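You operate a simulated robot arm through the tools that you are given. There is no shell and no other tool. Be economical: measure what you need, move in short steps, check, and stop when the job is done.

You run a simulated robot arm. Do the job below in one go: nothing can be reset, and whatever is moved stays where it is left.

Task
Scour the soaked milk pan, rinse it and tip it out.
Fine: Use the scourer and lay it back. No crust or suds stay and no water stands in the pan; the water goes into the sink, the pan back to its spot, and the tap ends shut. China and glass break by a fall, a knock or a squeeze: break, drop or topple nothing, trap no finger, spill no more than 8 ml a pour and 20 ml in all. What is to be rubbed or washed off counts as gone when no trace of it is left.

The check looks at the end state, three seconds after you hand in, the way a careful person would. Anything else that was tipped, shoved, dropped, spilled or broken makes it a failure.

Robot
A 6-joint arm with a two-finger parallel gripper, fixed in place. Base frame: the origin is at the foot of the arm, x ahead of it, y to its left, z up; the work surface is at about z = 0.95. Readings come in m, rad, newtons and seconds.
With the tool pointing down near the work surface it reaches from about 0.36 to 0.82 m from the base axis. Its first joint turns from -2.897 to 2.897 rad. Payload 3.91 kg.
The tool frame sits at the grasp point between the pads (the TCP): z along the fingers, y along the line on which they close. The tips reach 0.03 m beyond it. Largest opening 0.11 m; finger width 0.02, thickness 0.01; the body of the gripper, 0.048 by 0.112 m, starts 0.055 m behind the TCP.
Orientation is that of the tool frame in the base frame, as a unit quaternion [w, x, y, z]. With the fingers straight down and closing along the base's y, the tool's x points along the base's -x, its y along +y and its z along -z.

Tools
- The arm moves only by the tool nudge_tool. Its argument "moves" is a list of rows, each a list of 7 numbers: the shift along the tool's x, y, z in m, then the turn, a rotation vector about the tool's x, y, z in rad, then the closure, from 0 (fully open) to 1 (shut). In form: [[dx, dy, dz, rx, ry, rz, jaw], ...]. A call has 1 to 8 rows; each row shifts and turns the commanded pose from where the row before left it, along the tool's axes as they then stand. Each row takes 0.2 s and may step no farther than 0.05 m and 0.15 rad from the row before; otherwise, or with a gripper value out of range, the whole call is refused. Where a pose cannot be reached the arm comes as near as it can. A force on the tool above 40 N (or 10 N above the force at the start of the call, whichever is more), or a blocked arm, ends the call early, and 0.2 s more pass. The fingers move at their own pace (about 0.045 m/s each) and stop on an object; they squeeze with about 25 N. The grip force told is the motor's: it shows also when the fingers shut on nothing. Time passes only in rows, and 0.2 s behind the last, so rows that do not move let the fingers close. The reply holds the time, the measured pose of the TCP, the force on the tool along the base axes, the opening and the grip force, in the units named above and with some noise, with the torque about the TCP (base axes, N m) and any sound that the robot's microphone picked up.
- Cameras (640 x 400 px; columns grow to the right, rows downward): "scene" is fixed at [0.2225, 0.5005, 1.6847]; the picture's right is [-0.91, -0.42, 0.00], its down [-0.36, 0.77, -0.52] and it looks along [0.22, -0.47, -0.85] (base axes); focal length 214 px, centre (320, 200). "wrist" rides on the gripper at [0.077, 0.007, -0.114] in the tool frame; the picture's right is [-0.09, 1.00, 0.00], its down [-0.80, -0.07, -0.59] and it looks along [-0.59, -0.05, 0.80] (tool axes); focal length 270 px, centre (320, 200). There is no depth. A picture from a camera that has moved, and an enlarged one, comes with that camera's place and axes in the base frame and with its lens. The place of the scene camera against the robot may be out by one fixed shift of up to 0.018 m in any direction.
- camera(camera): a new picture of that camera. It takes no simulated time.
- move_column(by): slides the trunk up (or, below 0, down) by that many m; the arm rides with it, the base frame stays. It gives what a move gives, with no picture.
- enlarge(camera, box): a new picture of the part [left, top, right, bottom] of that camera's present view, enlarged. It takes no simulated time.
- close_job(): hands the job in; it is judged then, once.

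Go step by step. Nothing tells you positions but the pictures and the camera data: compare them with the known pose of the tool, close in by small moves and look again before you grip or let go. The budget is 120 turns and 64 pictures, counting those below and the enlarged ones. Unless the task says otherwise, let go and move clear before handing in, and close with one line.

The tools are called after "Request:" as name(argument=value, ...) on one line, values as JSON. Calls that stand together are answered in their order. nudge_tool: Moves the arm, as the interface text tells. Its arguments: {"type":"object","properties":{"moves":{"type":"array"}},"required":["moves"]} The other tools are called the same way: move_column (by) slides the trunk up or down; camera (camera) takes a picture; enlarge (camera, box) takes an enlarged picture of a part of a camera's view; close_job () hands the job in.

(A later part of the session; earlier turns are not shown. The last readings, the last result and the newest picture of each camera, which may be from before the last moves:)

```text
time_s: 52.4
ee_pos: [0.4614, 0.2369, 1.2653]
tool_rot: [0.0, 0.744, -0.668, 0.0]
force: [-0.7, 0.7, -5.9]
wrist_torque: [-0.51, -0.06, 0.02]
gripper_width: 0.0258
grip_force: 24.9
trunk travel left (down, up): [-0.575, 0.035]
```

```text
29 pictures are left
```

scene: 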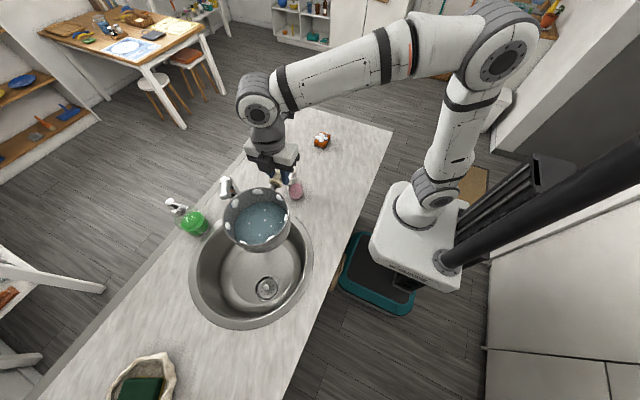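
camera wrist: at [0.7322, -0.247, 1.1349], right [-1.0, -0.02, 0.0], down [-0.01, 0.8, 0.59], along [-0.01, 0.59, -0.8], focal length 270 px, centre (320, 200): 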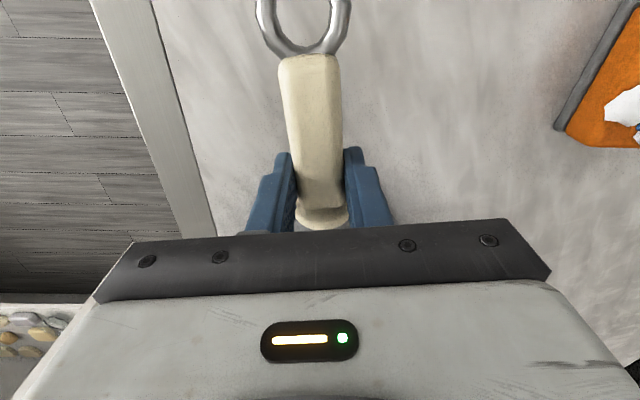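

Request:
nudge_tool(moves=[[-0.014, 0.0014, 0.01, 0, 0, 0, 1], [-0.02, 0.002, 0.02, 0, 0, 0, 1], [-0.014, 0.0014, 0.02, 0, 0, 0, 1], [-0.006, 0.0006, 0.02, 0, 0, 0, 1], [0, 0, 0.015, 0, 0, 0, 1], [0, 0, 0, 0, 0, 0, 1]])

Request:
enlarge(camera="scene", box=[150, 140, 350, 340])

Request:
camera(camera="wrist")

```text
time_s: 53.8
ee_pos: [0.4511, 0.2883, 1.1806]
tool_rot: [0.0, 0.744, -0.669, 0.0]
force: [0.2, -0.6, -4.8]
wrist_torque: [-0.55, -0.05, 0.04]
gripper_width: 0.0258
grip_force: 24.8
trunk travel left (down, up): [-0.575, 0.035]
```

```text
2.00 times, centred on (250, 240) of scene
camera zoom: at [0.2225, 0.5005, 1.6847], right [-0.91, -0.42, 0.0], down [-0.36, 0.77, -0.52], along [0.22, -0.47, -0.85], focal length 429 px, centre (460, 120)
```

zoom: 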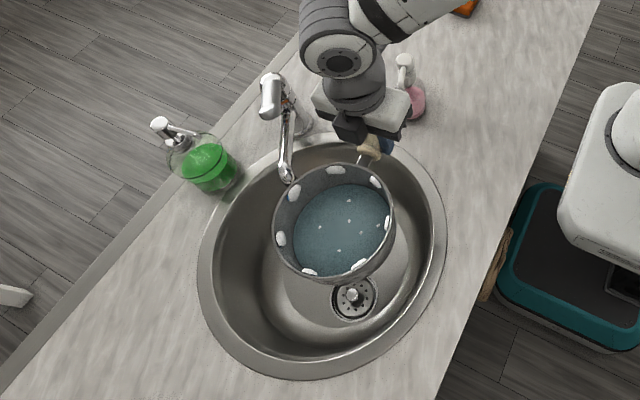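

```text
27 pictures are left
camera wrist: at [0.4521, 0.2108, 1.2952], right [-1.0, -0.02, 0.0], down [-0.01, 0.8, 0.59], along [-0.01, 0.59, -0.8], focal length 270 px, centre (320, 200)
```

wrist: 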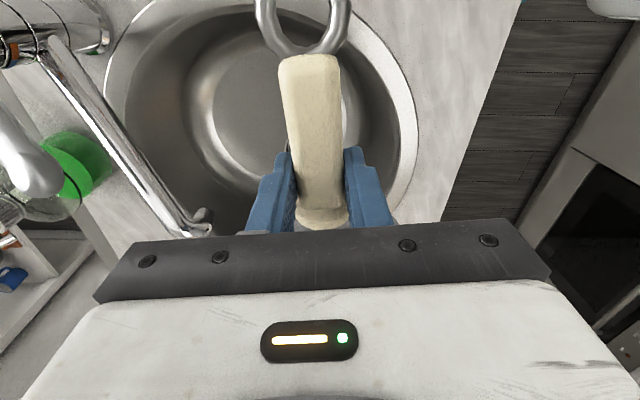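

The spout outlet is near (0.55, 0.37, 1.12), and the pan is clear of it over the sink. I'll start tilting towards the robot's side, around the handle axis.

Request:
nudge_tool(moves=[[0, 0.01, -0.02, 0, 0, 0, 1], [0, 0, 0, 0.06, 0, 0, 1], [0, 0, 0, 0.12, 0, 0, 1], [0, 0, 0, 0.12, 0, 0, 1], [0, 0, 0, 0.12, 0, 0, 1], [0, 0, 0, 0.12, 0, 0, 1], [0, 0, 0, 0.1, 0, 0, 1], [0, 0, 0, 0.08, 0, 0, 1]])

Request:
enlarge(camera="scene", box=[150, 140, 350, 340])

```text
time_s: 55.6
ee_pos: [0.4399, 0.2883, 1.2009]
tool_rot: [-0.263, 0.696, -0.625, 0.236]
force: [0.2, -0.6, -6.0]
wrist_torque: [-0.52, 0.11, -0.03]
gripper_width: 0.026
grip_force: 25.2
trunk travel left (down, up): [-0.575, 0.035]
```

```text
2.00 times, centred on (250, 240) of scene
camera zoom: at [0.2225, 0.5005, 1.6847], right [-0.91, -0.42, 0.0], down [-0.36, 0.77, -0.52], along [0.22, -0.47, -0.85], focal length 429 px, centre (460, 120)
```

zoom: 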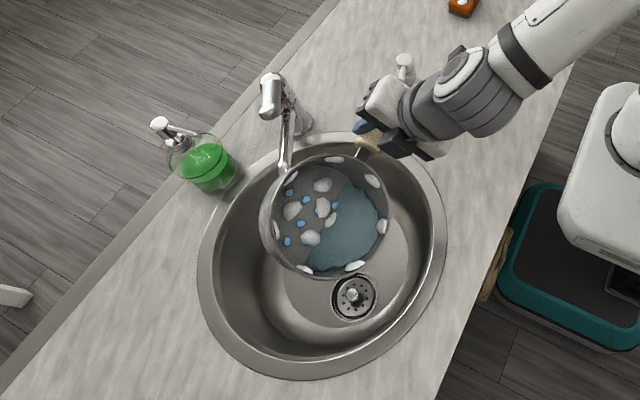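

The tilt is going well: the floor shows suds and drops and no brown crust so far. I'll pour slowly.

Request:
nudge_tool(moves=[[0, 0, 0, 0.08, 0, 0, 1], [0, 0, 0, 0.07, 0, 0, 1], [0, 0, 0, 0.06, 0, 0, 1], [0, 0, 0, 0.05, 0, 0, 1], [0, 0, 0, 0.05, 0, 0, 1], [0, 0, 0, 0.05, 0, 0, 1], [0, 0, 0, 0.05, 0, 0, 1], [0, 0, 0, 0.05, 0, 0, 1]])

Request:
enlarge(camera="scene", box=[150, 140, 350, 340])

```text
time_s: 57.4
ee_pos: [0.4404, 0.2875, 1.2015]
tool_rot: [-0.414, 0.618, -0.555, 0.372]
force: [0.2, 0.2, -5.1]
wrist_torque: [-0.52, 0.18, -0.03]
gripper_width: 0.0259
grip_force: 24.9
trunk travel left (down, up): [-0.575, 0.035]
```

```text
2.00 times, centred on (250, 240) of scene
camera zoom: at [0.2225, 0.5005, 1.6847], right [-0.91, -0.42, 0.0], down [-0.36, 0.77, -0.52], along [0.22, -0.47, -0.85], focal length 429 px, centre (460, 120)
```

zoom: 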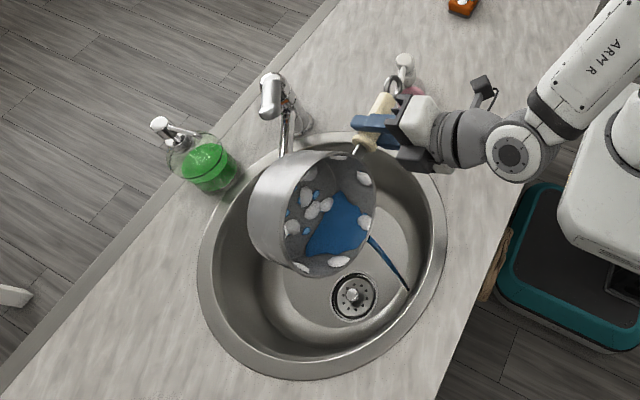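

Request:
nudge_tool(moves=[[0, 0, 0, 0.03, 0, 0, 1], [0, 0, 0, 0.03, 0, 0, 1], [0, 0, 0, 0.03, 0, 0, 1], [0, 0, 0, 0.04, 0, 0, 1], [0, 0, 0, 0.04, 0, 0, 1], [0, 0, 0, 0.04, 0, 0, 1], [0, 0, 0, 0.05, 0, 0, 1], [0, 0, 0, 0.05, 0, 0, 1]])

Request:
nudge_tool(moves=[[0, 0, 0, 0.06, 0, 0, 1], [0, 0, 0, 0.06, 0, 0, 1], [0, 0, 0, 0.06, 0, 0, 1], [0, 0, 0, 0.06, 0, 0, 1], [0, 0, 0, 0.06, 0, 0, 1], [0, 0, 0, 0.06, 0, 0, 1], [0, 0, 0, 0.06, 0, 0, 1], [0, 0, 0, 0.0, 0, 0, 1]])

Request:
enlarge(camera="scene", box=[150, 140, 350, 340])

```text
time_s: 59.2
ee_pos: [0.4405, 0.2882, 1.2012]
tool_rot: [-0.505, 0.547, -0.492, 0.453]
force: [-1.2, -0.4, -4.4]
wrist_torque: [-0.4, 0.16, 0.02]
gripper_width: 0.026
grip_force: 25.0
trunk travel left (down, up): [-0.575, 0.035]
```

```text
time_s: 61.0
ee_pos: [0.4396, 0.288, 1.2015]
tool_rot: [0.607, -0.43, 0.386, -0.545]
force: [0.1, -0.3, -3.5]
wrist_torque: [-0.44, 0.18, -0.03]
gripper_width: 0.0259
grip_force: 24.9
trunk travel left (down, up): [-0.575, 0.035]
```

```text
2.00 times, centred on (250, 240) of scene
camera zoom: at [0.2225, 0.5005, 1.6847], right [-0.91, -0.42, 0.0], down [-0.36, 0.77, -0.52], along [0.22, -0.47, -0.85], focal length 429 px, centre (460, 120)
```

zoom: 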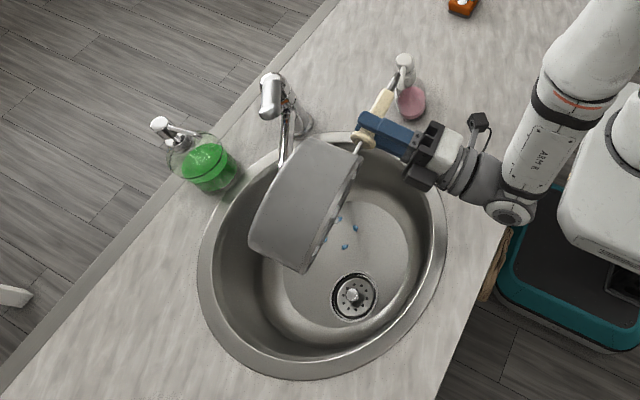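

The pan is nearly upended and drained. After a short hold I'll tilt it back part-way and inspect the inside.

Request:
nudge_tool(moves=[[0, 0, 0, 0, 0, 0, 1], [0, 0, 0, 0, 0, 0, 1], [0, 0, 0, -0.1, 0, 0, 1], [0, 0, 0, -0.15, 0, 0, 1], [0, 0, 0, -0.15, 0, 0, 1], [0, 0, 0, -0.15, 0, 0, 1], [0, 0, 0, -0.15, 0, 0, 1], [0, 0, 0, -0.15, 0, 0, 1]])

Request:
nudge_tool(moves=[[0, 0, 0, -0.15, 0, 0, 1], [0, 0, 0, -0.15, 0, 0, 1], [0, 0, 0, -0.15, 0, 0, 1], [0, 0, 0, -0.1, 0, 0, 1]])

Request:
enlarge(camera="scene", box=[200, 190, 300, 270])

```text
time_s: 62.8
ee_pos: [0.4397, 0.2862, 1.2015]
tool_rot: [-0.376, 0.642, -0.576, 0.337]
force: [-0.2, 0.4, -4.4]
wrist_torque: [-0.41, 0.13, -0.01]
gripper_width: 0.0258
grip_force: 25.7
trunk travel left (down, up): [-0.575, 0.035]
```

```text
time_s: 63.8
ee_pos: [0.4399, 0.2875, 1.2006]
tool_rot: [-0.187, 0.72, -0.646, 0.168]
force: [0.2, 0.1, -4.2]
wrist_torque: [-0.41, 0.08, 0.02]
gripper_width: 0.0259
grip_force: 25.0
trunk travel left (down, up): [-0.575, 0.035]
```

```text
5.00 times, centred on (250, 230) of scene
camera zoom: at [0.2225, 0.5005, 1.6847], right [-0.91, -0.42, 0.0], down [-0.36, 0.77, -0.52], along [0.22, -0.47, -0.85], focal length 1072 px, centre (670, 50)
```

zoom: 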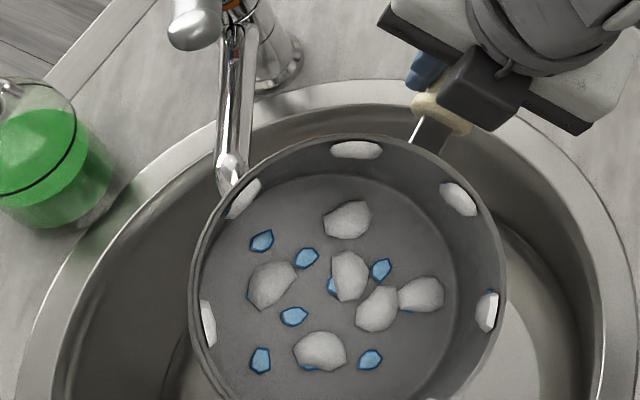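

No crust is left, only suds and drops that need rinsing. With a single gripper, I'll put the pan back on its spot, open the tap, then fetch the pan and rinse it under the running water.

Request:
nudge_tool(moves=[[0, 0, 0, -0.12, 0, 0, 1], [0, 0, 0, -0.14, 0, 0, 1], [0, 0, 0, -0.14, 0, 0, 1], [0, 0, 0, -0.11, 0, 0, 1], [0, 0, -0.03, 0, 0, 0, 1], [0, 0, -0.03, 0, 0, 0, 1], [0.01, -0.005, -0.01, 0, 0, 0, 1], [0.025, -0.0124, 0, 0, 0, 0, 1]])

Request:
nudge_tool(moves=[[0.036, -0.0179, 0, 0, 0, 0, 1], [0.04, -0.0198, 0, 0, 0, 0, 1], [0.04, -0.0198, 0, 0, 0, 0, 1], [0.04, -0.0198, 0, 0, 0, 0, 1], [0.04, -0.0198, 0, 0, 0, 0, 1], [0.04, -0.0198, 0, 0, 0, 0, 1], [0.04, -0.0198, 0, 0, 0, 0, 1], [0.04, -0.0198, 0, 0, 0, 0, 1]])

Request:
nudge_tool(moves=[[0.04, -0.0198, 0, 0, 0, 0, 1], [0.04, -0.0198, 0, 0, 0, 0, 1], [0.035, -0.0174, 0, 0, 0, 0, 1], [0.02, -0.01, 0, 0, 0, 0, 1], [0, 0, 0, 0, 0, 0, 1]])

```text
time_s: 65.6
ee_pos: [0.4621, 0.255, 1.2719]
tool_rot: [0.0, 0.744, -0.668, 0.0]
force: [-0.3, -0.3, -4.5]
wrist_torque: [-0.38, -0.02, -0.01]
gripper_width: 0.0257
grip_force: 25.6
trunk travel left (down, up): [-0.575, 0.035]
```

```text
time_s: 67.4
ee_pos: [0.6542, -0.0433, 1.2694]
tool_rot: [0.001, 0.744, -0.668, -0.001]
force: [0.0, 0.3, -5.0]
wrist_torque: [-0.4, -0.03, -0.01]
gripper_width: 0.0259
grip_force: 24.4
trunk travel left (down, up): [-0.575, 0.035]
```

```text
time_s: 68.6
ee_pos: [0.7319, -0.1691, 1.2723]
tool_rot: [0.0, 0.744, -0.669, 0.001]
force: [-0.3, 0.7, -5.0]
wrist_torque: [-0.41, -0.04, 0.02]
gripper_width: 0.0257
grip_force: 24.7
trunk travel left (down, up): [-0.575, 0.035]
```

Request:
nudge_tool(moves=[[0, 0, 0.03, 0, 0, 0, 1], [0, 0, 0.045, 0, 0, 0, 1], [0, 0, 0.045, 0, 0, 0, 1], [0, 0, 0.045, 0, 0, 0, 1], [0, 0, 0.035, 0, 0, 0, 1], [0, 0, 0.025, 0, 0, 0, 1], [0, 0, 0.012, 0, 0, 0, 1], [0, 0, 0.006, 0, 0, 0, 1]])

Request:
nudge_tool(moves=[[0, 0, 0.003, 0, 0, 0, 1], [0, 0, 0.003, 0, 0, 0, 1], [0, 0, 0, 0, 0, 0, 1]])

Request:
enlarge(camera="scene", box=[230, 80, 350, 180])

```text
time_s: 70.4
ee_pos: [0.7315, -0.1695, 1.027]
tool_rot: [0.0, 0.744, -0.668, 0.0]
force: [-0.2, -0.2, -4.2]
wrist_torque: [-0.41, 0.0, 0.02]
gripper_width: 0.026
grip_force: 24.9
trunk travel left (down, up): [-0.575, 0.035]
```

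```text
time_s: 71.2
ee_pos: [0.7313, -0.1697, 1.0224]
tool_rot: [-0.001, 0.744, -0.668, 0.0]
force: [2.1, -2.6, 1.2]
wrist_torque: [0.71, 0.07, -0.21]
gripper_width: 0.026
grip_force: 25.2
trunk travel left (down, up): [-0.575, 0.035]
```

```text
4.00 times, centred on (290, 130) of scene
camera zoom: at [0.2225, 0.5005, 1.6847], right [-0.91, -0.42, 0.0], down [-0.36, 0.77, -0.52], along [0.22, -0.47, -0.85], focal length 858 px, centre (440, 480)
```

zoom: 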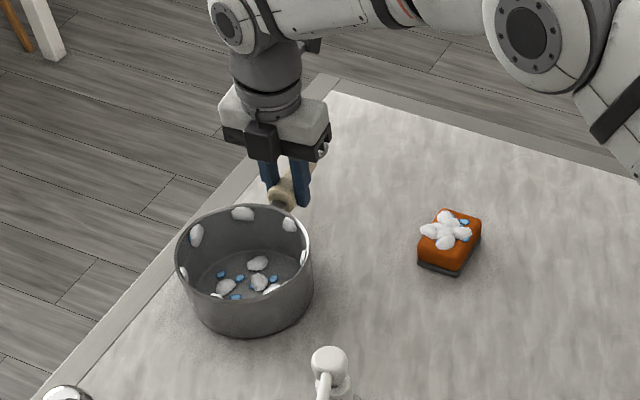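

The pan is back on its spot. I'll let go and rise clear.

Request:
nudge_tool(moves=[[0, 0, 0, 0, 0, 0, 0.6], [0, 0, 0, 0, 0, 0, 0.3], [0, 0, 0, 0, 0, 0, 0.3], [0, 0, 0, 0, 0, 0, 0.3], [0, 0, -0.03, 0, 0, 0, 0.3], [0, 0, -0.05, 0, 0, 0, 0.3], [0, 0, -0.05, 0, 0, 0, 0.3], [0, 0, -0.05, 0, 0, 0, 0.3]])

Request:
nudge_tool(moves=[[-0.02, 0.03, -0.02, 0, 0, 0, 0.3], [-0.03, 0.035, -0.01, 0, 0, 0, 0.3], [-0.035, 0.03, -0.01, 0, 0, 0, 0.3], [-0.045, 0.0, -0.01, 0, 0, 0, 0.3], [-0.045, 0.0, 0, 0, 0, 0, 0.3], [-0.045, 0, 0, 0, 0, 0, 0.3], [-0.045, 0, 0, 0, 0, 0, 0.3], [-0.03, 0, 0, 0, 0, 0, 0.3]])

Request:
camera(camera="wrist")

```text
time_s: 73.0
ee_pos: [0.7318, -0.1716, 1.2029]
tool_rot: [0.0, 0.744, -0.669, 0.0]
force: [0.4, -1.0, -0.6]
wrist_torque: [0.02, -0.02, 0.01]
gripper_width: 0.0771
grip_force: 0.1
trunk travel left (down, up): [-0.575, 0.035]
```

```text
time_s: 74.8
ee_pos: [0.6036, 0.1129, 1.2526]
tool_rot: [0.0, 0.744, -0.668, 0.0]
force: [0.1, -0.5, -0.9]
wrist_torque: [-0.01, -0.01, -0.01]
gripper_width: 0.0771
grip_force: 0.0
trunk travel left (down, up): [-0.575, 0.035]
```

```text
21 pictures are left
camera wrist: at [0.6043, 0.0361, 1.3675], right [-1.0, -0.02, 0.0], down [-0.01, 0.8, 0.59], along [-0.01, 0.59, -0.8], focal length 270 px, centre (320, 200)
```

wrist: 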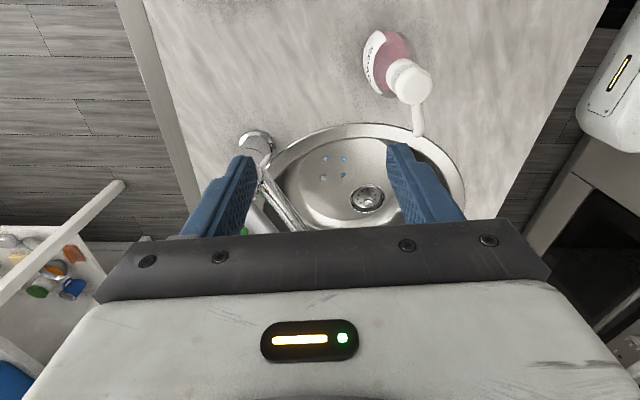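

Request:
nudge_tool(moves=[[-0.027, -0.0217, -0.017, 0, 0, 0, 0.3], [-0.027, -0.0217, -0.017, 0, 0, 0, 0.3], [-0.027, -0.0217, -0.016, 0, 0, 0, 0.3], [0, 0, 0, 0, 0, 0, 0.3]])

Request:
enlarge(camera="wrist", box=[180, 60, 460, 235])

Request:
enlarge(camera="scene", box=[190, 150, 270, 250])

```text
time_s: 75.8
ee_pos: [0.6592, 0.2022, 1.3035]
tool_rot: [-0.001, 0.744, -0.668, 0.001]
force: [-0.6, 0.1, 0.5]
wrist_torque: [-0.01, 0.01, 0.01]
gripper_width: 0.077
grip_force: 0.1
trunk travel left (down, up): [-0.575, 0.035]
```

```text
2.29 times, centred on (320, 148) of wrist
camera zoom: at [0.6609, 0.1255, 1.4173], right [-1.0, -0.02, 0.0], down [-0.01, 0.8, 0.59], along [-0.01, 0.59, -0.8], focal length 618 px, centre (320, 320)
```

zoom: 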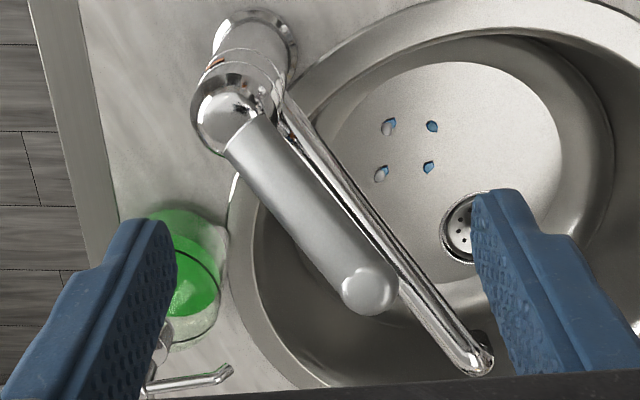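

```text
4.00 times, centred on (230, 200) of scene
camera zoom: at [0.2225, 0.5005, 1.6847], right [-0.91, -0.42, 0.0], down [-0.36, 0.77, -0.52], along [0.22, -0.47, -0.85], focal length 858 px, centre (680, 200)
```

zoom: 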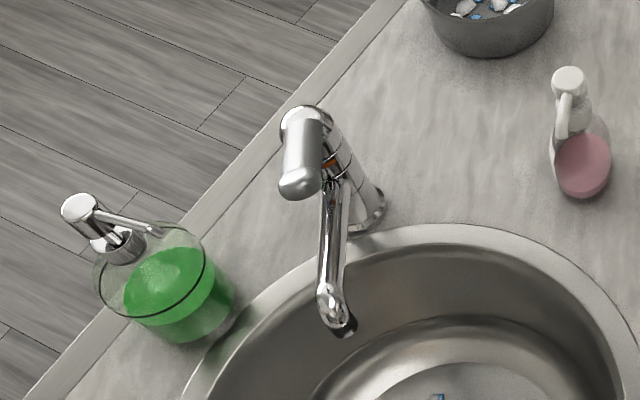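

The lever runs from the tap body at (0.70, 0.23, 1.10) to its tip near (0.633, 0.295, 1.15). I'll turn the tool square to it, hover over the tip and check.

Request:
nudge_tool(moves=[[0, 0, 0, 0, 0, -0.136, 0.3], [0, 0, 0, 0, 0, -0.136, 0.3], [0, 0, 0, 0, 0, -0.136, 0.3], [0, 0, 0, 0, 0, -0.136, 0.3], [0, 0, 0, 0, 0, -0.136, 0.3], [-0.036, -0.0237, 0, 0, 0, 0, 0.3], [-0.0354, -0.0237, 0.03, 0, 0, 0, 0.3], [0, 0, 0.03, 0, 0, 0, 0.3]])

Request:
camera(camera="wrist")

```text
refused: row 7 steps farther than a row can; nothing moved
```

```text
18 pictures are left
camera wrist: at [0.6609, 0.1255, 1.4173], right [-1.0, -0.02, 0.0], down [-0.01, 0.8, 0.59], along [-0.01, 0.59, -0.8], focal length 270 px, centre (320, 200)
```

wrist: 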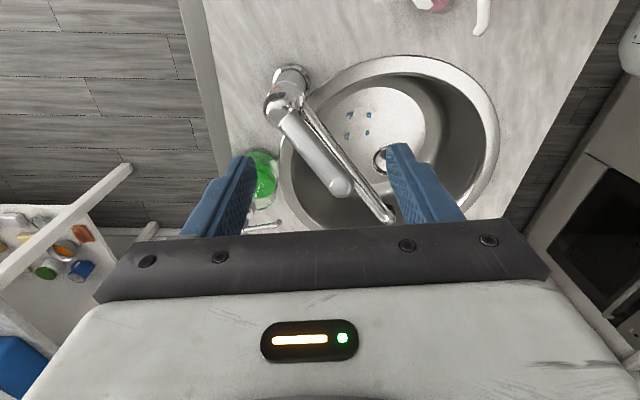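

Request:
nudge_tool(moves=[[0, 0, 0, 0, 0, -0.136, 0.3], [0, 0, 0, 0, 0, -0.136, 0.3], [0, 0, 0, 0, 0, -0.136, 0.3], [0, 0, 0, 0, 0, -0.136, 0.3], [0, 0, 0, 0, 0, -0.136, 0.3], [-0.036, -0.0237, 0.01, 0, 0, 0, 0.3], [-0.0354, -0.0237, 0.02, 0, 0, 0, 0.3], [0, 0, 0.03, 0, 0, 0, 0.3]])

```text
time_s: 77.6
ee_pos: [0.6422, 0.2854, 1.2434]
tool_rot: [0.0, 0.924, -0.382, 0.0]
force: [-0.5, -0.2, -0.1]
wrist_torque: [0.0, 0.02, -0.01]
gripper_width: 0.0768
grip_force: 0.1
trunk travel left (down, up): [-0.575, 0.035]
```

Request:
camera(camera="wrist")

```text
17 pictures are left
camera wrist: at [0.6925, 0.2254, 1.3578], right [-0.77, -0.64, 0.0], down [-0.52, 0.62, 0.59], along [-0.38, 0.46, -0.8], focal length 270 px, centre (320, 200)
```

wrist: 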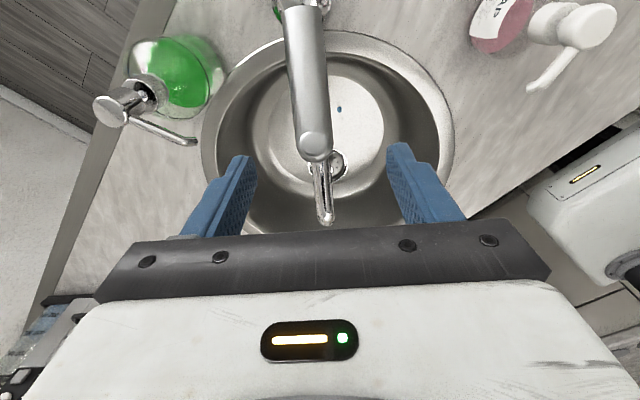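

Request:
nudge_tool(moves=[[0, 0.002, 0.035, 0, 0, 0, 0.3], [0, 0.002, 0.035, 0, 0, 0, 0.3], [0, 0, 0.026, 0, 0, 0, 0.3], [0, 0, 0, 0, 0, 0, 0.6], [0, 0, 0, 0, 0, 0, 1], [0, 0, 0, 0, 0, 0, 1], [0, 0, 0, 0, 0, 0, 1]])

Request:
camera(camera="wrist")

```text
time_s: 79.2
ee_pos: [0.6433, 0.2818, 1.1465]
tool_rot: [-0.001, 0.924, -0.382, 0.001]
force: [5.8, 4.9, -0.3]
wrist_torque: [0.42, -0.36, 0.6]
gripper_width: 0.0317
grip_force: 43.6
trunk travel left (down, up): [-0.575, 0.035]
```

```text
16 pictures are left
camera wrist: at [0.6929, 0.2238, 1.2605], right [-0.77, -0.64, 0.0], down [-0.52, 0.62, 0.59], along [-0.38, 0.46, -0.8], focal length 270 px, centre (320, 200)
```

wrist: 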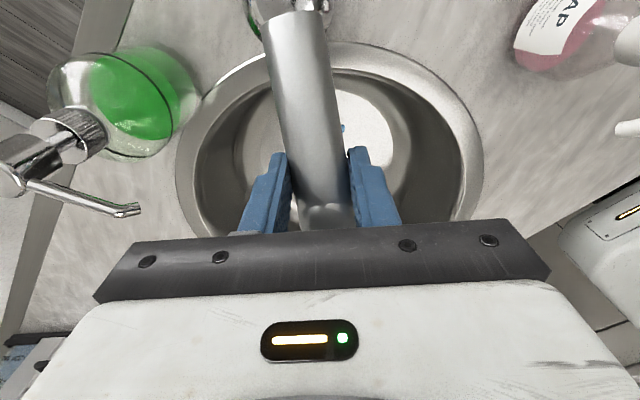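

Request:
nudge_tool(moves=[[0, -0.004, 0, 0, 0, 0, 1], [0, 0, 0, 0, 0, 0, 1], [0.002, 0, -0.004, 0, 0, 0, 1], [0.002, 0, -0.004, 0, 0, 0, 1], [0.002, 0, -0.004, 0, 0, 0, 1]])

Request:
enlarge(camera="scene", box=[190, 150, 310, 300])

```text
time_s: 80.4
ee_pos: [0.6515, 0.2835, 1.1563]
tool_rot: [0.002, 0.924, -0.382, -0.001]
force: [7.5, 11.7, -16.3]
wrist_torque: [1.54, 0.32, 1.07]
gripper_width: 0.0303
grip_force: 45.3
trunk travel left (down, up): [-0.575, 0.035]
```

```text
2.67 times, centred on (250, 225) of scene
camera zoom: at [0.2225, 0.5005, 1.6847], right [-0.91, -0.42, 0.0], down [-0.36, 0.77, -0.52], along [0.22, -0.47, -0.85], focal length 572 px, centre (507, 133)
```

zoom: 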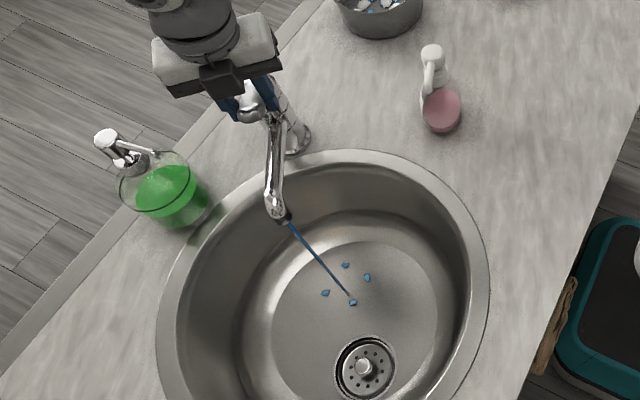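

Water is running in a thin stream. I'll open the lever a little more and see whether it stays when I let go.

Request:
nudge_tool(moves=[[0.002, 0, -0.004, 0, 0, 0, 1], [0.002, 0, -0.004, 0, 0, 0, 1], [0, 0, 0, 0, 0, 0, 0.7], [0, 0, 0, 0, 0, 0, 0.3], [0, 0, 0, 0, 0, 0, 0.3], [0, 0, -0.04, 0, 0, 0, 0.3], [0, 0, -0.05, 0, 0, 0, 0.3], [0, 0, -0.03, 0, 0, 0, 0.3]])

Request:
camera(camera="wrist")

Request:
enlarge(camera="scene", box=[190, 150, 310, 300])

```text
time_s: 82.2
ee_pos: [0.6508, 0.2781, 1.2857]
tool_rot: [0.0, 0.924, -0.383, -0.001]
force: [0.7, 0.5, -0.1]
wrist_torque: [-0.02, -0.01, -0.01]
gripper_width: 0.0772
grip_force: 0.1
trunk travel left (down, up): [-0.575, 0.035]
```

```text
14 pictures are left
camera wrist: at [0.7006, 0.219, 1.4009], right [-0.77, -0.64, 0.0], down [-0.52, 0.62, 0.59], along [-0.38, 0.46, -0.8], focal length 270 px, centre (320, 200)
```

wrist: 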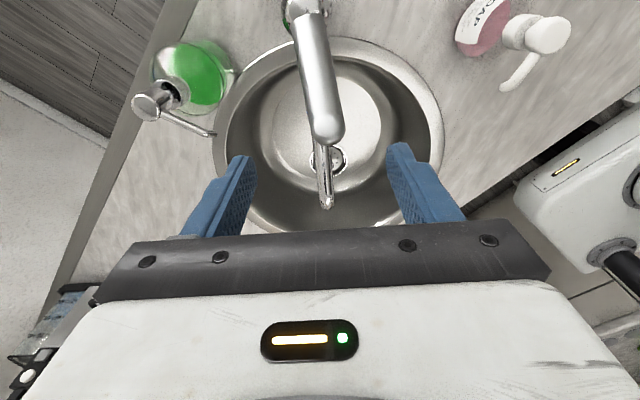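

```text
2.67 times, centred on (250, 225) of scene
camera zoom: at [0.2225, 0.5005, 1.6847], right [-0.91, -0.42, 0.0], down [-0.36, 0.77, -0.52], along [0.22, -0.47, -0.85], focal length 572 px, centre (507, 133)
```

zoom: 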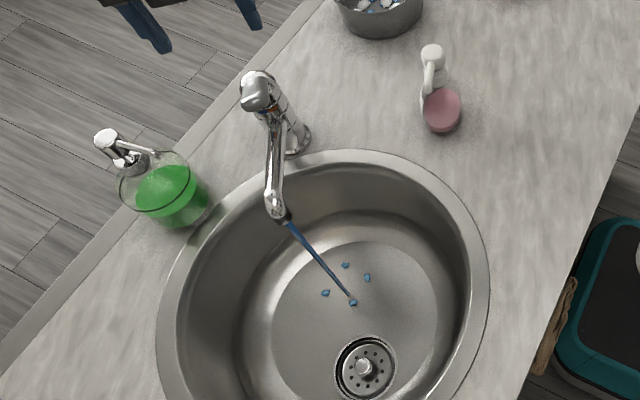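

The tap stays open with a steady, vertical stream at about (0.554, 0.366). Now I'll go back and fetch the pan.

Request:
nudge_tool(moves=[[0, 0, 0, 0, 0, 0.136, 0.3], [0, 0, 0, 0, 0, 0.136, 0.3], [0, 0, 0, 0, 0, 0.136, 0.3], [0, 0, 0, 0, 0, 0.136, 0.3], [0, 0, 0, 0, 0, 0.136, 0.3], [0.0454, -0.0032, 0, 0, 0, 0, 0.3], [0.0454, -0.0032, 0, 0, 0, 0, 0.3], [0.0454, -0.0032, 0, 0, 0, 0, 0.3]])

Request:
nudge_tool(moves=[[0.0454, -0.0032, 0, 0, 0, 0, 0.3], [0.0454, -0.0032, 0, 0, 0, 0, 0.3], [0.0454, -0.0032, 0, 0, 0, 0, 0.3], [0.0454, -0.0032, 0, 0, 0, 0, 0.3], [0.0454, -0.0032, 0, 0, 0, 0, 0.3], [0.0454, -0.0032, 0, 0, 0, 0, 0.3], [0.0454, -0.0032, 0, 0, 0, 0, 0.3], [0, 0, 0.04, 0, 0, 0, 0.2]])

```text
time_s: 84.0
ee_pos: [0.6763, 0.1433, 1.2891]
tool_rot: [0.0, 0.744, -0.668, 0.0]
force: [-0.9, 0.1, 1.1]
wrist_torque: [-0.01, -0.02, 0.01]
gripper_width: 0.0768
grip_force: 0.1
trunk travel left (down, up): [-0.575, 0.035]
```

```text
time_s: 85.8
ee_pos: [0.7309, -0.1715, 1.2477]
tool_rot: [-0.001, 0.744, -0.668, 0.0]
force: [-0.5, -0.1, -0.7]
wrist_torque: [0.01, 0.02, 0.01]
gripper_width: 0.0881
grip_force: 0.1
trunk travel left (down, up): [-0.575, 0.035]
```

Request:
nudge_tool(moves=[[0, 0, 0.045, 0, 0, 0, 0.2], [0, 0, 0.045, 0, 0, 0, 0.2], [0, 0, 0.045, 0, 0, 0, 0.2], [0, 0, 0.045, 0, 0, 0, 0.2], [-0.002, 0, 0.035, 0, 0, 0, 0.2], [0, 0, 0.012, 0, 0, 0, 0.2], [0, 0, 0, 0, 0, 0, 0.2]])

Request:
nudge_tool(moves=[[0, 0, 0, 0, 0, 0, 1], [0, 0, 0, 0, 0, 0, 1], [0, 0, 0, 0, 0, 0, 1], [0, 0, 0, 0, 0, 0, 1], [0, 0, 0, 0, 0, 0, 1], [0, 0, 0, 0, 0, 0, 1], [0, 0, -0.003, 0, 0, 0, 1], [0, 0, -0.005, 0, 0, 0, 1]])

```text
time_s: 87.4
ee_pos: [0.7324, -0.1715, 1.0212]
tool_rot: [-0.001, 0.743, -0.669, 0.0]
force: [-0.1, 1.1, 0.8]
wrist_torque: [0.01, -0.01, 0.03]
gripper_width: 0.088
grip_force: 0.0
trunk travel left (down, up): [-0.575, 0.035]
```

```text
time_s: 89.2
ee_pos: [0.7325, -0.1692, 1.0277]
tool_rot: [0.0, 0.744, -0.668, 0.0]
force: [0.4, 0.3, -4.0]
wrist_torque: [-0.43, -0.05, 0.03]
gripper_width: 0.0259
grip_force: 24.7
trunk travel left (down, up): [-0.575, 0.035]
```

Request:
nudge_tool(moves=[[0, 0, -0.02, 0, 0, 0, 1], [0, 0, -0.04, 0, 0, 0, 1], [0, 0, -0.045, 0, 0, 0, 1], [0, 0, -0.045, 0, 0, 0, 1], [0, 0, -0.045, 0, 0, 0, 1], [0, 0, -0.035, 0, 0, 0, 1], [-0.012, 0.006, -0.015, 0, 0, 0, 1], [-0.025, 0.0126, 0, 0, 0, 0, 1]])

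Request:
nudge_tool(moves=[[-0.039, 0.0196, 0, 0, 0, 0, 1], [-0.039, 0.0196, 0, 0, 0, 0, 1], [-0.039, 0.0196, 0, 0, 0, 0, 1], [-0.039, 0.0196, 0, 0, 0, 0, 1], [-0.039, 0.0196, 0, 0, 0, 0, 1], [-0.039, 0.0196, 0, 0, 0, 0, 1], [-0.039, 0.0196, 0, 0, 0, 0, 1], [-0.039, 0.0196, 0, 0, 0, 0, 1]])

Request:
nudge_tool(moves=[[-0.039, 0.0196, 0, 0, 0, 0, 1], [-0.039, 0.0196, 0, 0, 0, 0, 1], [-0.025, 0.0126, 0, 0, 0, 0, 1], [-0.014, 0.007, 0.02, 0, 0, 0, 1], [0, 0, 0.045, 0, 0, 0, 1], [0, 0, 0.045, 0, 0, 0, 1], [0, 0, 0.045, 0, 0, 0, 1], [0, 0, 0.045, 0, 0, 0, 1]])

Request:
enlarge(camera="scene", box=[170, 150, 310, 300])

```text
time_s: 91.0
ee_pos: [0.7088, -0.1322, 1.275]
tool_rot: [0.0, 0.744, -0.668, 0.0]
force: [-0.6, 0.4, -4.6]
wrist_torque: [-0.4, -0.05, 0.02]
gripper_width: 0.0259
grip_force: 24.8
trunk travel left (down, up): [-0.575, 0.035]
```

```text
time_s: 92.8
ee_pos: [0.5182, 0.1597, 1.2705]
tool_rot: [0.0, 0.744, -0.668, 0.0]
force: [-0.2, -0.1, -4.7]
wrist_torque: [-0.39, 0.0, -0.01]
gripper_width: 0.0256
grip_force: 24.5
trunk travel left (down, up): [-0.575, 0.035]
```

```text
time_s: 94.6
ee_pos: [0.4493, 0.2708, 1.0709]
tool_rot: [0.001, 0.744, -0.668, 0.001]
force: [0.4, 0.2, -4.2]
wrist_torque: [-0.43, -0.01, -0.04]
gripper_width: 0.0258
grip_force: 25.6
trunk travel left (down, up): [-0.575, 0.035]
```

```text
2.67 times, centred on (240, 225) of scene
camera zoom: at [0.2225, 0.5005, 1.6847], right [-0.91, -0.42, 0.0], down [-0.36, 0.77, -0.52], along [0.22, -0.47, -0.85], focal length 572 px, centre (533, 133)
```

zoom: 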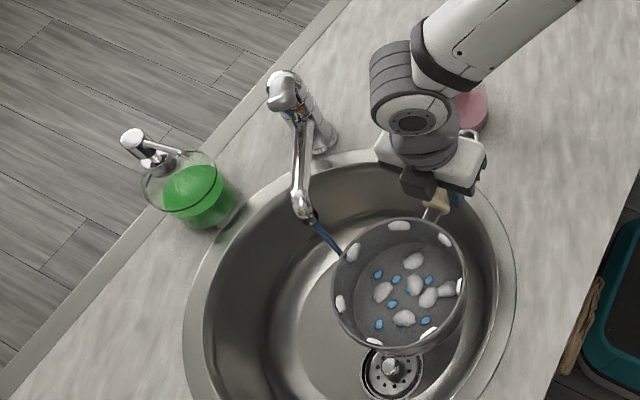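

The pan sits just beside the stream. I'll slide it in under the water and let it collect, checking the weight.

Request:
nudge_tool(moves=[[0.003, -0.025, 0, 0, 0, 0, 1], [0.003, -0.028, 0, 0, 0, 0, 1], [0.002, -0.022, 0, 0, 0, 0, 1], [0, 0, 0, 0, 0, 0, 1], [0, 0, 0, 0, 0, 0, 1], [0, 0, 0, 0, 0, 0, 1]])

Request:
enlarge(camera="scene", box=[170, 150, 310, 300])

```text
time_s: 96.0
ee_pos: [0.5261, 0.2692, 1.072]
tool_rot: [0.0, 0.744, -0.668, 0.001]
force: [0.1, 0.0, -5.3]
wrist_torque: [-0.41, 0.01, -0.03]
gripper_width: 0.0259
grip_force: 24.6
trunk travel left (down, up): [-0.575, 0.035]
```

```text
2.67 times, centred on (240, 225) of scene
camera zoom: at [0.2225, 0.5005, 1.6847], right [-0.91, -0.42, 0.0], down [-0.36, 0.77, -0.52], along [0.22, -0.47, -0.85], focal length 572 px, centre (533, 133)
```

zoom: 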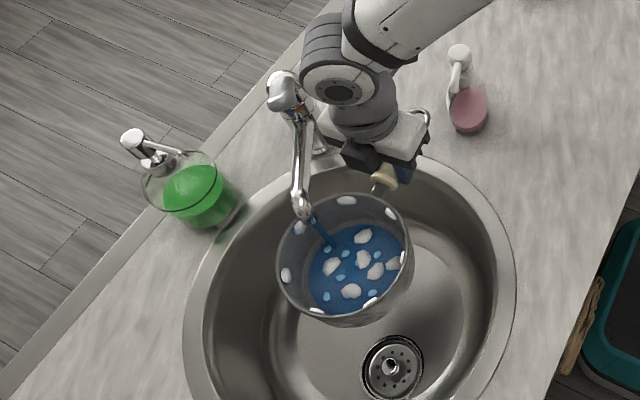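

Request:
nudge_tool(moves=[[0, 0, 0, 0, 0, 0, 1], [0, 0, 0, 0, 0, 0, 1], [0, 0, 0, 0, 0, 0, 1], [0, 0, 0, 0, 0, 0, 1], [0, 0, 0, 0, 0, 0, 1], [0, 0, 0, 0, 0, 0, 1], [0, 0, 0, 0, 0, 0, 1], [0, 0, 0, 0, 0, 0, 1]])

Request:
nudge_tool(moves=[[0, 0, 0, 0, 0, 0, 1], [0, 0, 0, 0, 0, 0, 1], [0, 0, 0, 0, 0, 0, 1], [0, 0, 0, 0, 0, 0, 1], [0, 0, 0, 0, 0, 0, 1], [0, 0, 0, 0, 0, 0, 1], [0, 0, 0, 0, 0, 0, 1], [0, 0, 0, 0, 0, 0, 1]])

Request:
enlarge(camera="scene", box=[170, 150, 310, 300])

```text
time_s: 97.8
ee_pos: [0.5253, 0.2698, 1.0713]
tool_rot: [0.0, 0.744, -0.669, 0.0]
force: [-0.4, -0.2, -5.1]
wrist_torque: [-0.4, -0.02, 0.0]
gripper_width: 0.0261
grip_force: 24.8
trunk travel left (down, up): [-0.575, 0.035]
```

```text
time_s: 99.6
ee_pos: [0.5251, 0.2691, 1.0726]
tool_rot: [0.0, 0.744, -0.668, 0.001]
force: [-0.4, -0.4, -5.2]
wrist_torque: [-0.5, -0.06, 0.03]
gripper_width: 0.0258
grip_force: 25.9
trunk travel left (down, up): [-0.575, 0.035]
```

```text
2.67 times, centred on (240, 225) of scene
camera zoom: at [0.2225, 0.5005, 1.6847], right [-0.91, -0.42, 0.0], down [-0.36, 0.77, -0.52], along [0.22, -0.47, -0.85], focal length 572 px, centre (533, 133)
```

zoom: 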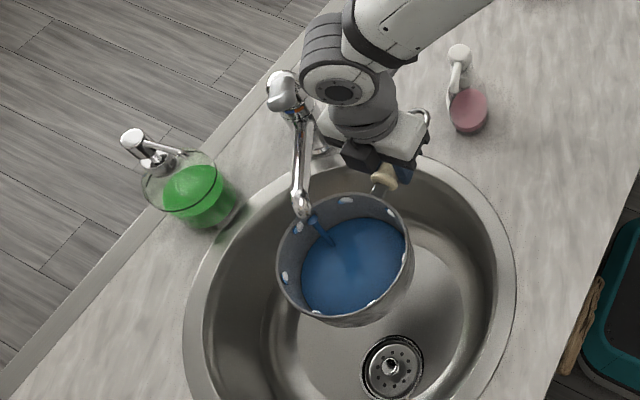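

The wall suds are shrinking as the pan fills. I'll keep it under the stream.

Request:
nudge_tool(moves=[[0, 0, 0, 0, 0, 0, 1], [0, 0, 0, 0, 0, 0, 1], [0, 0, 0, 0, 0, 0, 1], [0, 0, 0, 0, 0, 0, 1], [0, 0, 0, 0, 0, 0, 1], [0, 0, 0, 0, 0, 0, 1], [0, 0, 0, 0, 0, 0, 1], [0, 0, 0, 0, 0, 0, 1]])

Request:
nudge_tool(moves=[[0, 0, 0, 0, 0, 0, 1], [0, 0, 0, 0, 0, 0, 1], [0, 0, 0, 0, 0, 0, 1], [0, 0, 0, 0, 0, 0, 1], [0, 0, 0, 0, 0, 0, 1], [0, 0, 0, 0, 0, 0, 1], [0, 0, 0, 0, 0, 0, 1], [0, 0, 0, 0, 0, 0, 1]])

Request:
nudge_tool(moves=[[0, 0, 0, 0, 0, 0, 1], [0, 0, 0, 0, 0, 0, 1], [0, 0, 0, 0, 0, 0, 1], [0, 0, 0, 0, 0, 0, 1], [0, 0, 0, 0, 0, 0, 1], [0, 0, 0, 0, 0, 0, 1], [0, 0, 0, 0, 0, 0, 1], [0, 0, 0, 0, 0, 0, 1]])

Request:
enlarge(camera="scene", box=[210, 210, 290, 280])

```text
time_s: 101.4
ee_pos: [0.526, 0.2698, 1.0725]
tool_rot: [0.0, 0.744, -0.669, 0.0]
force: [0.4, -0.5, -5.5]
wrist_torque: [-0.49, -0.03, -0.01]
gripper_width: 0.0258
grip_force: 24.8
trunk travel left (down, up): [-0.575, 0.035]
```

```text
time_s: 103.2
ee_pos: [0.5251, 0.2692, 1.0724]
tool_rot: [0.0, 0.743, -0.669, 0.0]
force: [-0.1, 0.1, -5.2]
wrist_torque: [-0.52, -0.01, 0.05]
gripper_width: 0.0261
grip_force: 25.5
trunk travel left (down, up): [-0.575, 0.035]
```

```text
time_s: 105.0
ee_pos: [0.5262, 0.2698, 1.0723]
tool_rot: [0.0, 0.744, -0.669, -0.001]
force: [0.6, 0.3, -5.6]
wrist_torque: [-0.56, -0.04, 0.0]
gripper_width: 0.0259
grip_force: 24.9
trunk travel left (down, up): [-0.575, 0.035]
```

```text
5.71 times, centred on (250, 245) of scene
camera zoom: at [0.2225, 0.5005, 1.6847], right [-0.91, -0.42, 0.0], down [-0.36, 0.77, -0.52], along [0.22, -0.47, -0.85], focal length 1226 px, centre (720, -57)
```

zoom: 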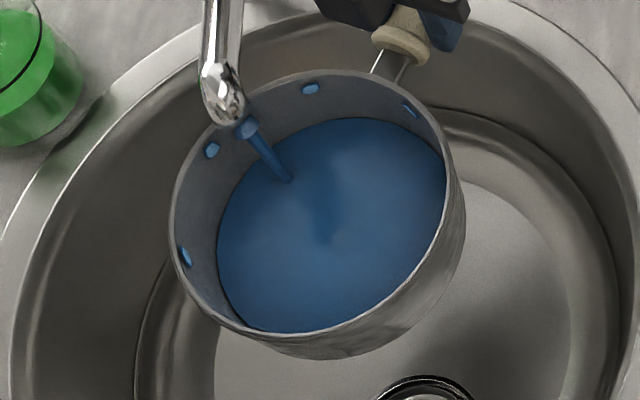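

Only clear blue drops are left on the walls and no white suds. I'll move the pan out of the stream, raise it and pour.

Request:
nudge_tool(moves=[[-0.004, 0.012, 0, 0, 0, 0, 1], [-0.007, 0.022, 0, 0, 0, 0, 1], [-0.007, 0.024, 0, 0, 0, 0, 1], [-0.005, 0.018, -0.01, 0, 0, 0, 1], [-0.004, 0.008, -0.025, 0, 0, 0, 1], [0, 0, -0.035, 0, 0, 0, 1], [0, 0, -0.035, 0, 0, 0, 1], [0, 0, -0.023, 0, 0, 0, 1]])

Request:
nudge_tool(moves=[[0, 0, 0, 0.06, 0, 0, 1], [0, 0, 0, 0.12, 0, 0, 1], [0, 0, 0, 0.12, 0, 0, 1], [0, 0, 0, 0.12, 0, 0, 1], [0, 0, 0, 0.12, 0, 0, 1], [0, 0, 0, 0.1, 0, 0, 1], [0, 0, 0, 0.08, 0, 0, 1], [0, 0, 0, 0.06, 0, 0, 1]])

Request:
nudge_tool(moves=[[0, 0, 0, 0.06, 0, 0, 1], [0, 0, 0, 0.06, 0, 0, 1], [0, 0, 0, 0.06, 0, 0, 1], [0, 0, 0, 0.05, 0, 0, 1], [0, 0, 0, 0.05, 0, 0, 1], [0, 0, 0, 0.05, 0, 0, 1], [0, 0, 0, 0.05, 0, 0, 1], [0, 0, 0, 0.04, 0, 0, 1]])

Request:
nudge_tool(moves=[[0, 0, 0, 0.04, 0, 0, 1], [0, 0, 0, 0.04, 0, 0, 1], [0, 0, 0, 0.04, 0, 0, 1], [0, 0, 0, 0.04, 0, 0, 1], [0, 0, 0, 0.05, 0, 0, 1], [0, 0, 0, 0.06, 0, 0, 1], [0, 0, 0, 0.07, 0, 0, 1], [0, 0, 0, 0.08, 0, 0, 1]])

Request:
nudge_tool(moves=[[0, 0, 0, 0.1, 0, 0, 1], [0, 0, 0, 0.1, 0, 0, 1], [0, 0, 0, 0.1, 0, 0, 1], [0, 0, 0, 0.0, 0, 0, 1], [0, 0, 0, 0.0, 0, 0, 1], [0, 0, 0, 0.0, 0, 0, 1], [0, 0, 0, 0.0, 0, 0, 1], [0, 0, 0, 0, 0, 0, 1]])

```text
time_s: 106.8
ee_pos: [0.4406, 0.2888, 1.201]
tool_rot: [0.0, 0.744, -0.668, 0.0]
force: [0.5, 0.0, -6.5]
wrist_torque: [-0.56, -0.03, -0.01]
gripper_width: 0.0257
grip_force: 24.7
trunk travel left (down, up): [-0.575, 0.035]
```

```text
time_s: 108.6
ee_pos: [0.4393, 0.2893, 1.201]
tool_rot: [-0.284, 0.688, -0.617, 0.255]
force: [0.3, -0.1, -6.6]
wrist_torque: [-0.58, 0.13, 0.0]
gripper_width: 0.026
grip_force: 25.0
trunk travel left (down, up): [-0.575, 0.035]
```

```text
time_s: 110.4
ee_pos: [0.4379, 0.2878, 1.2009]
tool_rot: [-0.42, 0.614, -0.552, 0.378]
force: [-0.2, -0.1, -4.7]
wrist_torque: [-0.44, 0.18, 0.04]
gripper_width: 0.0259
grip_force: 24.9
trunk travel left (down, up): [-0.575, 0.035]
```

```text
time_s: 112.2
ee_pos: [0.4375, 0.289, 1.2009]
tool_rot: [0.539, -0.512, 0.46, -0.485]
force: [0.1, 0.0, -4.8]
wrist_torque: [-0.41, 0.15, -0.02]
gripper_width: 0.0264
grip_force: 24.9
trunk travel left (down, up): [-0.575, 0.035]
```

```text
time_s: 114.0
ee_pos: [0.4379, 0.2894, 1.2004]
tool_rot: [0.609, -0.427, 0.383, -0.547]
force: [-0.7, 0.3, -5.0]
wrist_torque: [-0.44, 0.15, 0.03]
gripper_width: 0.026
grip_force: 24.8
trunk travel left (down, up): [-0.575, 0.035]
```

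Request:
nudge_tool(moves=[[0, 0, 0, 0, 0, 0, 1], [0, 0, 0, -0.12, 0, 0, 1], [0, 0, 0, -0.15, 0, 0, 1], [0, 0, 0, -0.15, 0, 0, 1], [0, 0, 0, -0.15, 0, 0, 1], [0, 0, 0, -0.15, 0, 0, 1], [0, 0, 0, -0.15, 0, 0, 1], [0, 0, 0, -0.15, 0, 0, 1]])

Request:
nudge_tool(moves=[[0, 0, 0, -0.15, 0, 0, 1], [0, 0, 0, -0.15, 0, 0, 1], [0, 0, 0, -0.1, 0, 0, 1]])

Request:
enlarge(camera="scene", box=[200, 190, 300, 270])

```text
time_s: 115.8
ee_pos: [0.4376, 0.2889, 1.2008]
tool_rot: [-0.323, 0.67, -0.602, 0.29]
force: [-0.6, -0.2, -5.0]
wrist_torque: [-0.45, 0.14, 0.01]
gripper_width: 0.0258
grip_force: 25.1
trunk travel left (down, up): [-0.575, 0.035]
```

```text
time_s: 116.6
ee_pos: [0.4389, 0.2887, 1.2009]
tool_rot: [-0.185, 0.72, -0.648, 0.164]
force: [-0.6, 0.3, -4.5]
wrist_torque: [-0.44, 0.05, 0.0]
gripper_width: 0.0258
grip_force: 25.0
trunk travel left (down, up): [-0.575, 0.035]
```

```text
5.00 times, centred on (250, 230) of scene
camera zoom: at [0.2225, 0.5005, 1.6847], right [-0.91, -0.42, 0.0], down [-0.36, 0.77, -0.52], along [0.22, -0.47, -0.85], focal length 1072 px, centre (670, 50)
```

zoom: 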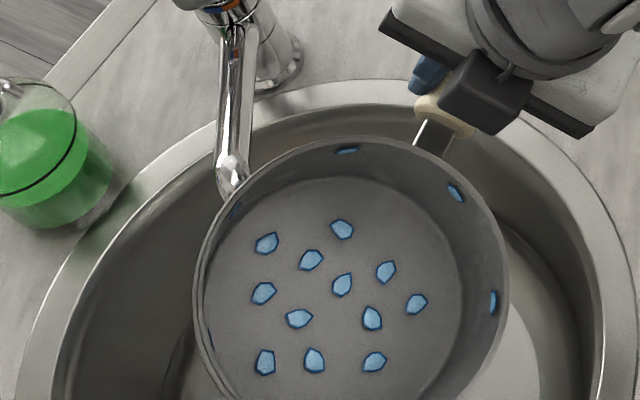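

The pan is clean, with no crust, suds or standing water, only wet drops. I'll carry it back to its spot.

Request:
nudge_tool(moves=[[0, 0, 0, -0.12, 0, 0, 1], [0, 0, 0, -0.14, 0, 0, 1], [0, 0, 0, -0.14, 0, 0, 1], [0, 0, 0, -0.1, 0, 0, 1], [0, 0, -0.03, 0, 0, 0, 1], [0, 0, -0.03, 0, 0, 0, 1], [0.01, -0.005, -0.01, 0, 0, 0, 1], [0.025, -0.0124, 0, 0, 0, 0, 1]])

Request:
nudge_tool(moves=[[0.036, -0.0179, 0, 0, 0, 0, 1], [0.04, -0.0199, 0, 0, 0, 0, 1], [0.04, -0.0199, 0, 0, 0, 0, 1], [0.04, -0.0199, 0, 0, 0, 0, 1], [0.04, -0.0199, 0, 0, 0, 0, 1], [0.04, -0.0199, 0, 0, 0, 0, 1], [0.04, -0.0199, 0, 0, 0, 0, 1], [0.04, -0.0199, 0, 0, 0, 0, 1]])

Request:
nudge_tool(moves=[[0.04, -0.0198, 0, 0, 0, 0, 1], [0.04, -0.0198, 0, 0, 0, 0, 1], [0.035, -0.0174, 0, 0, 0, 0, 1], [0.02, -0.01, 0, 0, 0, 0, 1], [0, 0, 0, 0, 0, 0, 1]])

```text
time_s: 118.4
ee_pos: [0.4613, 0.2545, 1.2707]
tool_rot: [0.0, 0.744, -0.668, 0.0]
force: [0.7, 0.4, -4.7]
wrist_torque: [-0.41, -0.04, -0.01]
gripper_width: 0.0258
grip_force: 24.9
trunk travel left (down, up): [-0.575, 0.035]
```

```text
time_s: 120.2
ee_pos: [0.6503, -0.0436, 1.2686]
tool_rot: [0.001, 0.744, -0.668, 0.001]
force: [1.2, -0.8, -4.2]
wrist_torque: [-0.42, -0.01, 0.0]
gripper_width: 0.0258
grip_force: 24.8
trunk travel left (down, up): [-0.575, 0.035]
```

```text
time_s: 121.4
ee_pos: [0.7306, -0.1703, 1.2698]
tool_rot: [0.0, 0.744, -0.668, 0.0]
force: [0.0, -0.4, -4.6]
wrist_torque: [-0.37, -0.02, 0.0]
gripper_width: 0.0261
grip_force: 24.4
trunk travel left (down, up): [-0.575, 0.035]
```

Request:
nudge_tool(moves=[[0, 0, 0.03, 0, 0, 0, 1], [0, 0, 0.045, 0, 0, 0, 1], [0, 0, 0.045, 0, 0, 0, 1], [0, 0, 0.045, 0, 0, 0, 1], [0, 0, 0.035, 0, 0, 0, 1], [0, 0, 0.025, 0, 0, 0, 1], [0, 0, 0.012, 0, 0, 0, 1], [0, 0, 0.005, 0, 0, 0, 1]])

Request:
nudge_tool(moves=[[0, 0, 0.003, 0, 0, 0, 1], [0, 0, 0.002, 0, 0, 0, 1], [0, 0, 0.0015, 0, 0, 0, 1], [0, 0, 0, 0, 0, 0, 1]])

```text
time_s: 123.2
ee_pos: [0.7307, -0.1691, 1.0274]
tool_rot: [-0.001, 0.744, -0.668, 0.0]
force: [0.6, -0.6, -4.5]
wrist_torque: [-0.36, -0.06, 0.01]
gripper_width: 0.0261
grip_force: 25.3
trunk travel left (down, up): [-0.575, 0.035]
```

```text
time_s: 124.2
ee_pos: [0.7295, -0.1691, 1.0227]
tool_rot: [-0.001, 0.744, -0.668, 0.0]
force: [0.5, -3.8, 2.7]
wrist_torque: [0.73, 0.17, -0.02]
gripper_width: 0.0259
grip_force: 25.2
trunk travel left (down, up): [-0.575, 0.035]
```

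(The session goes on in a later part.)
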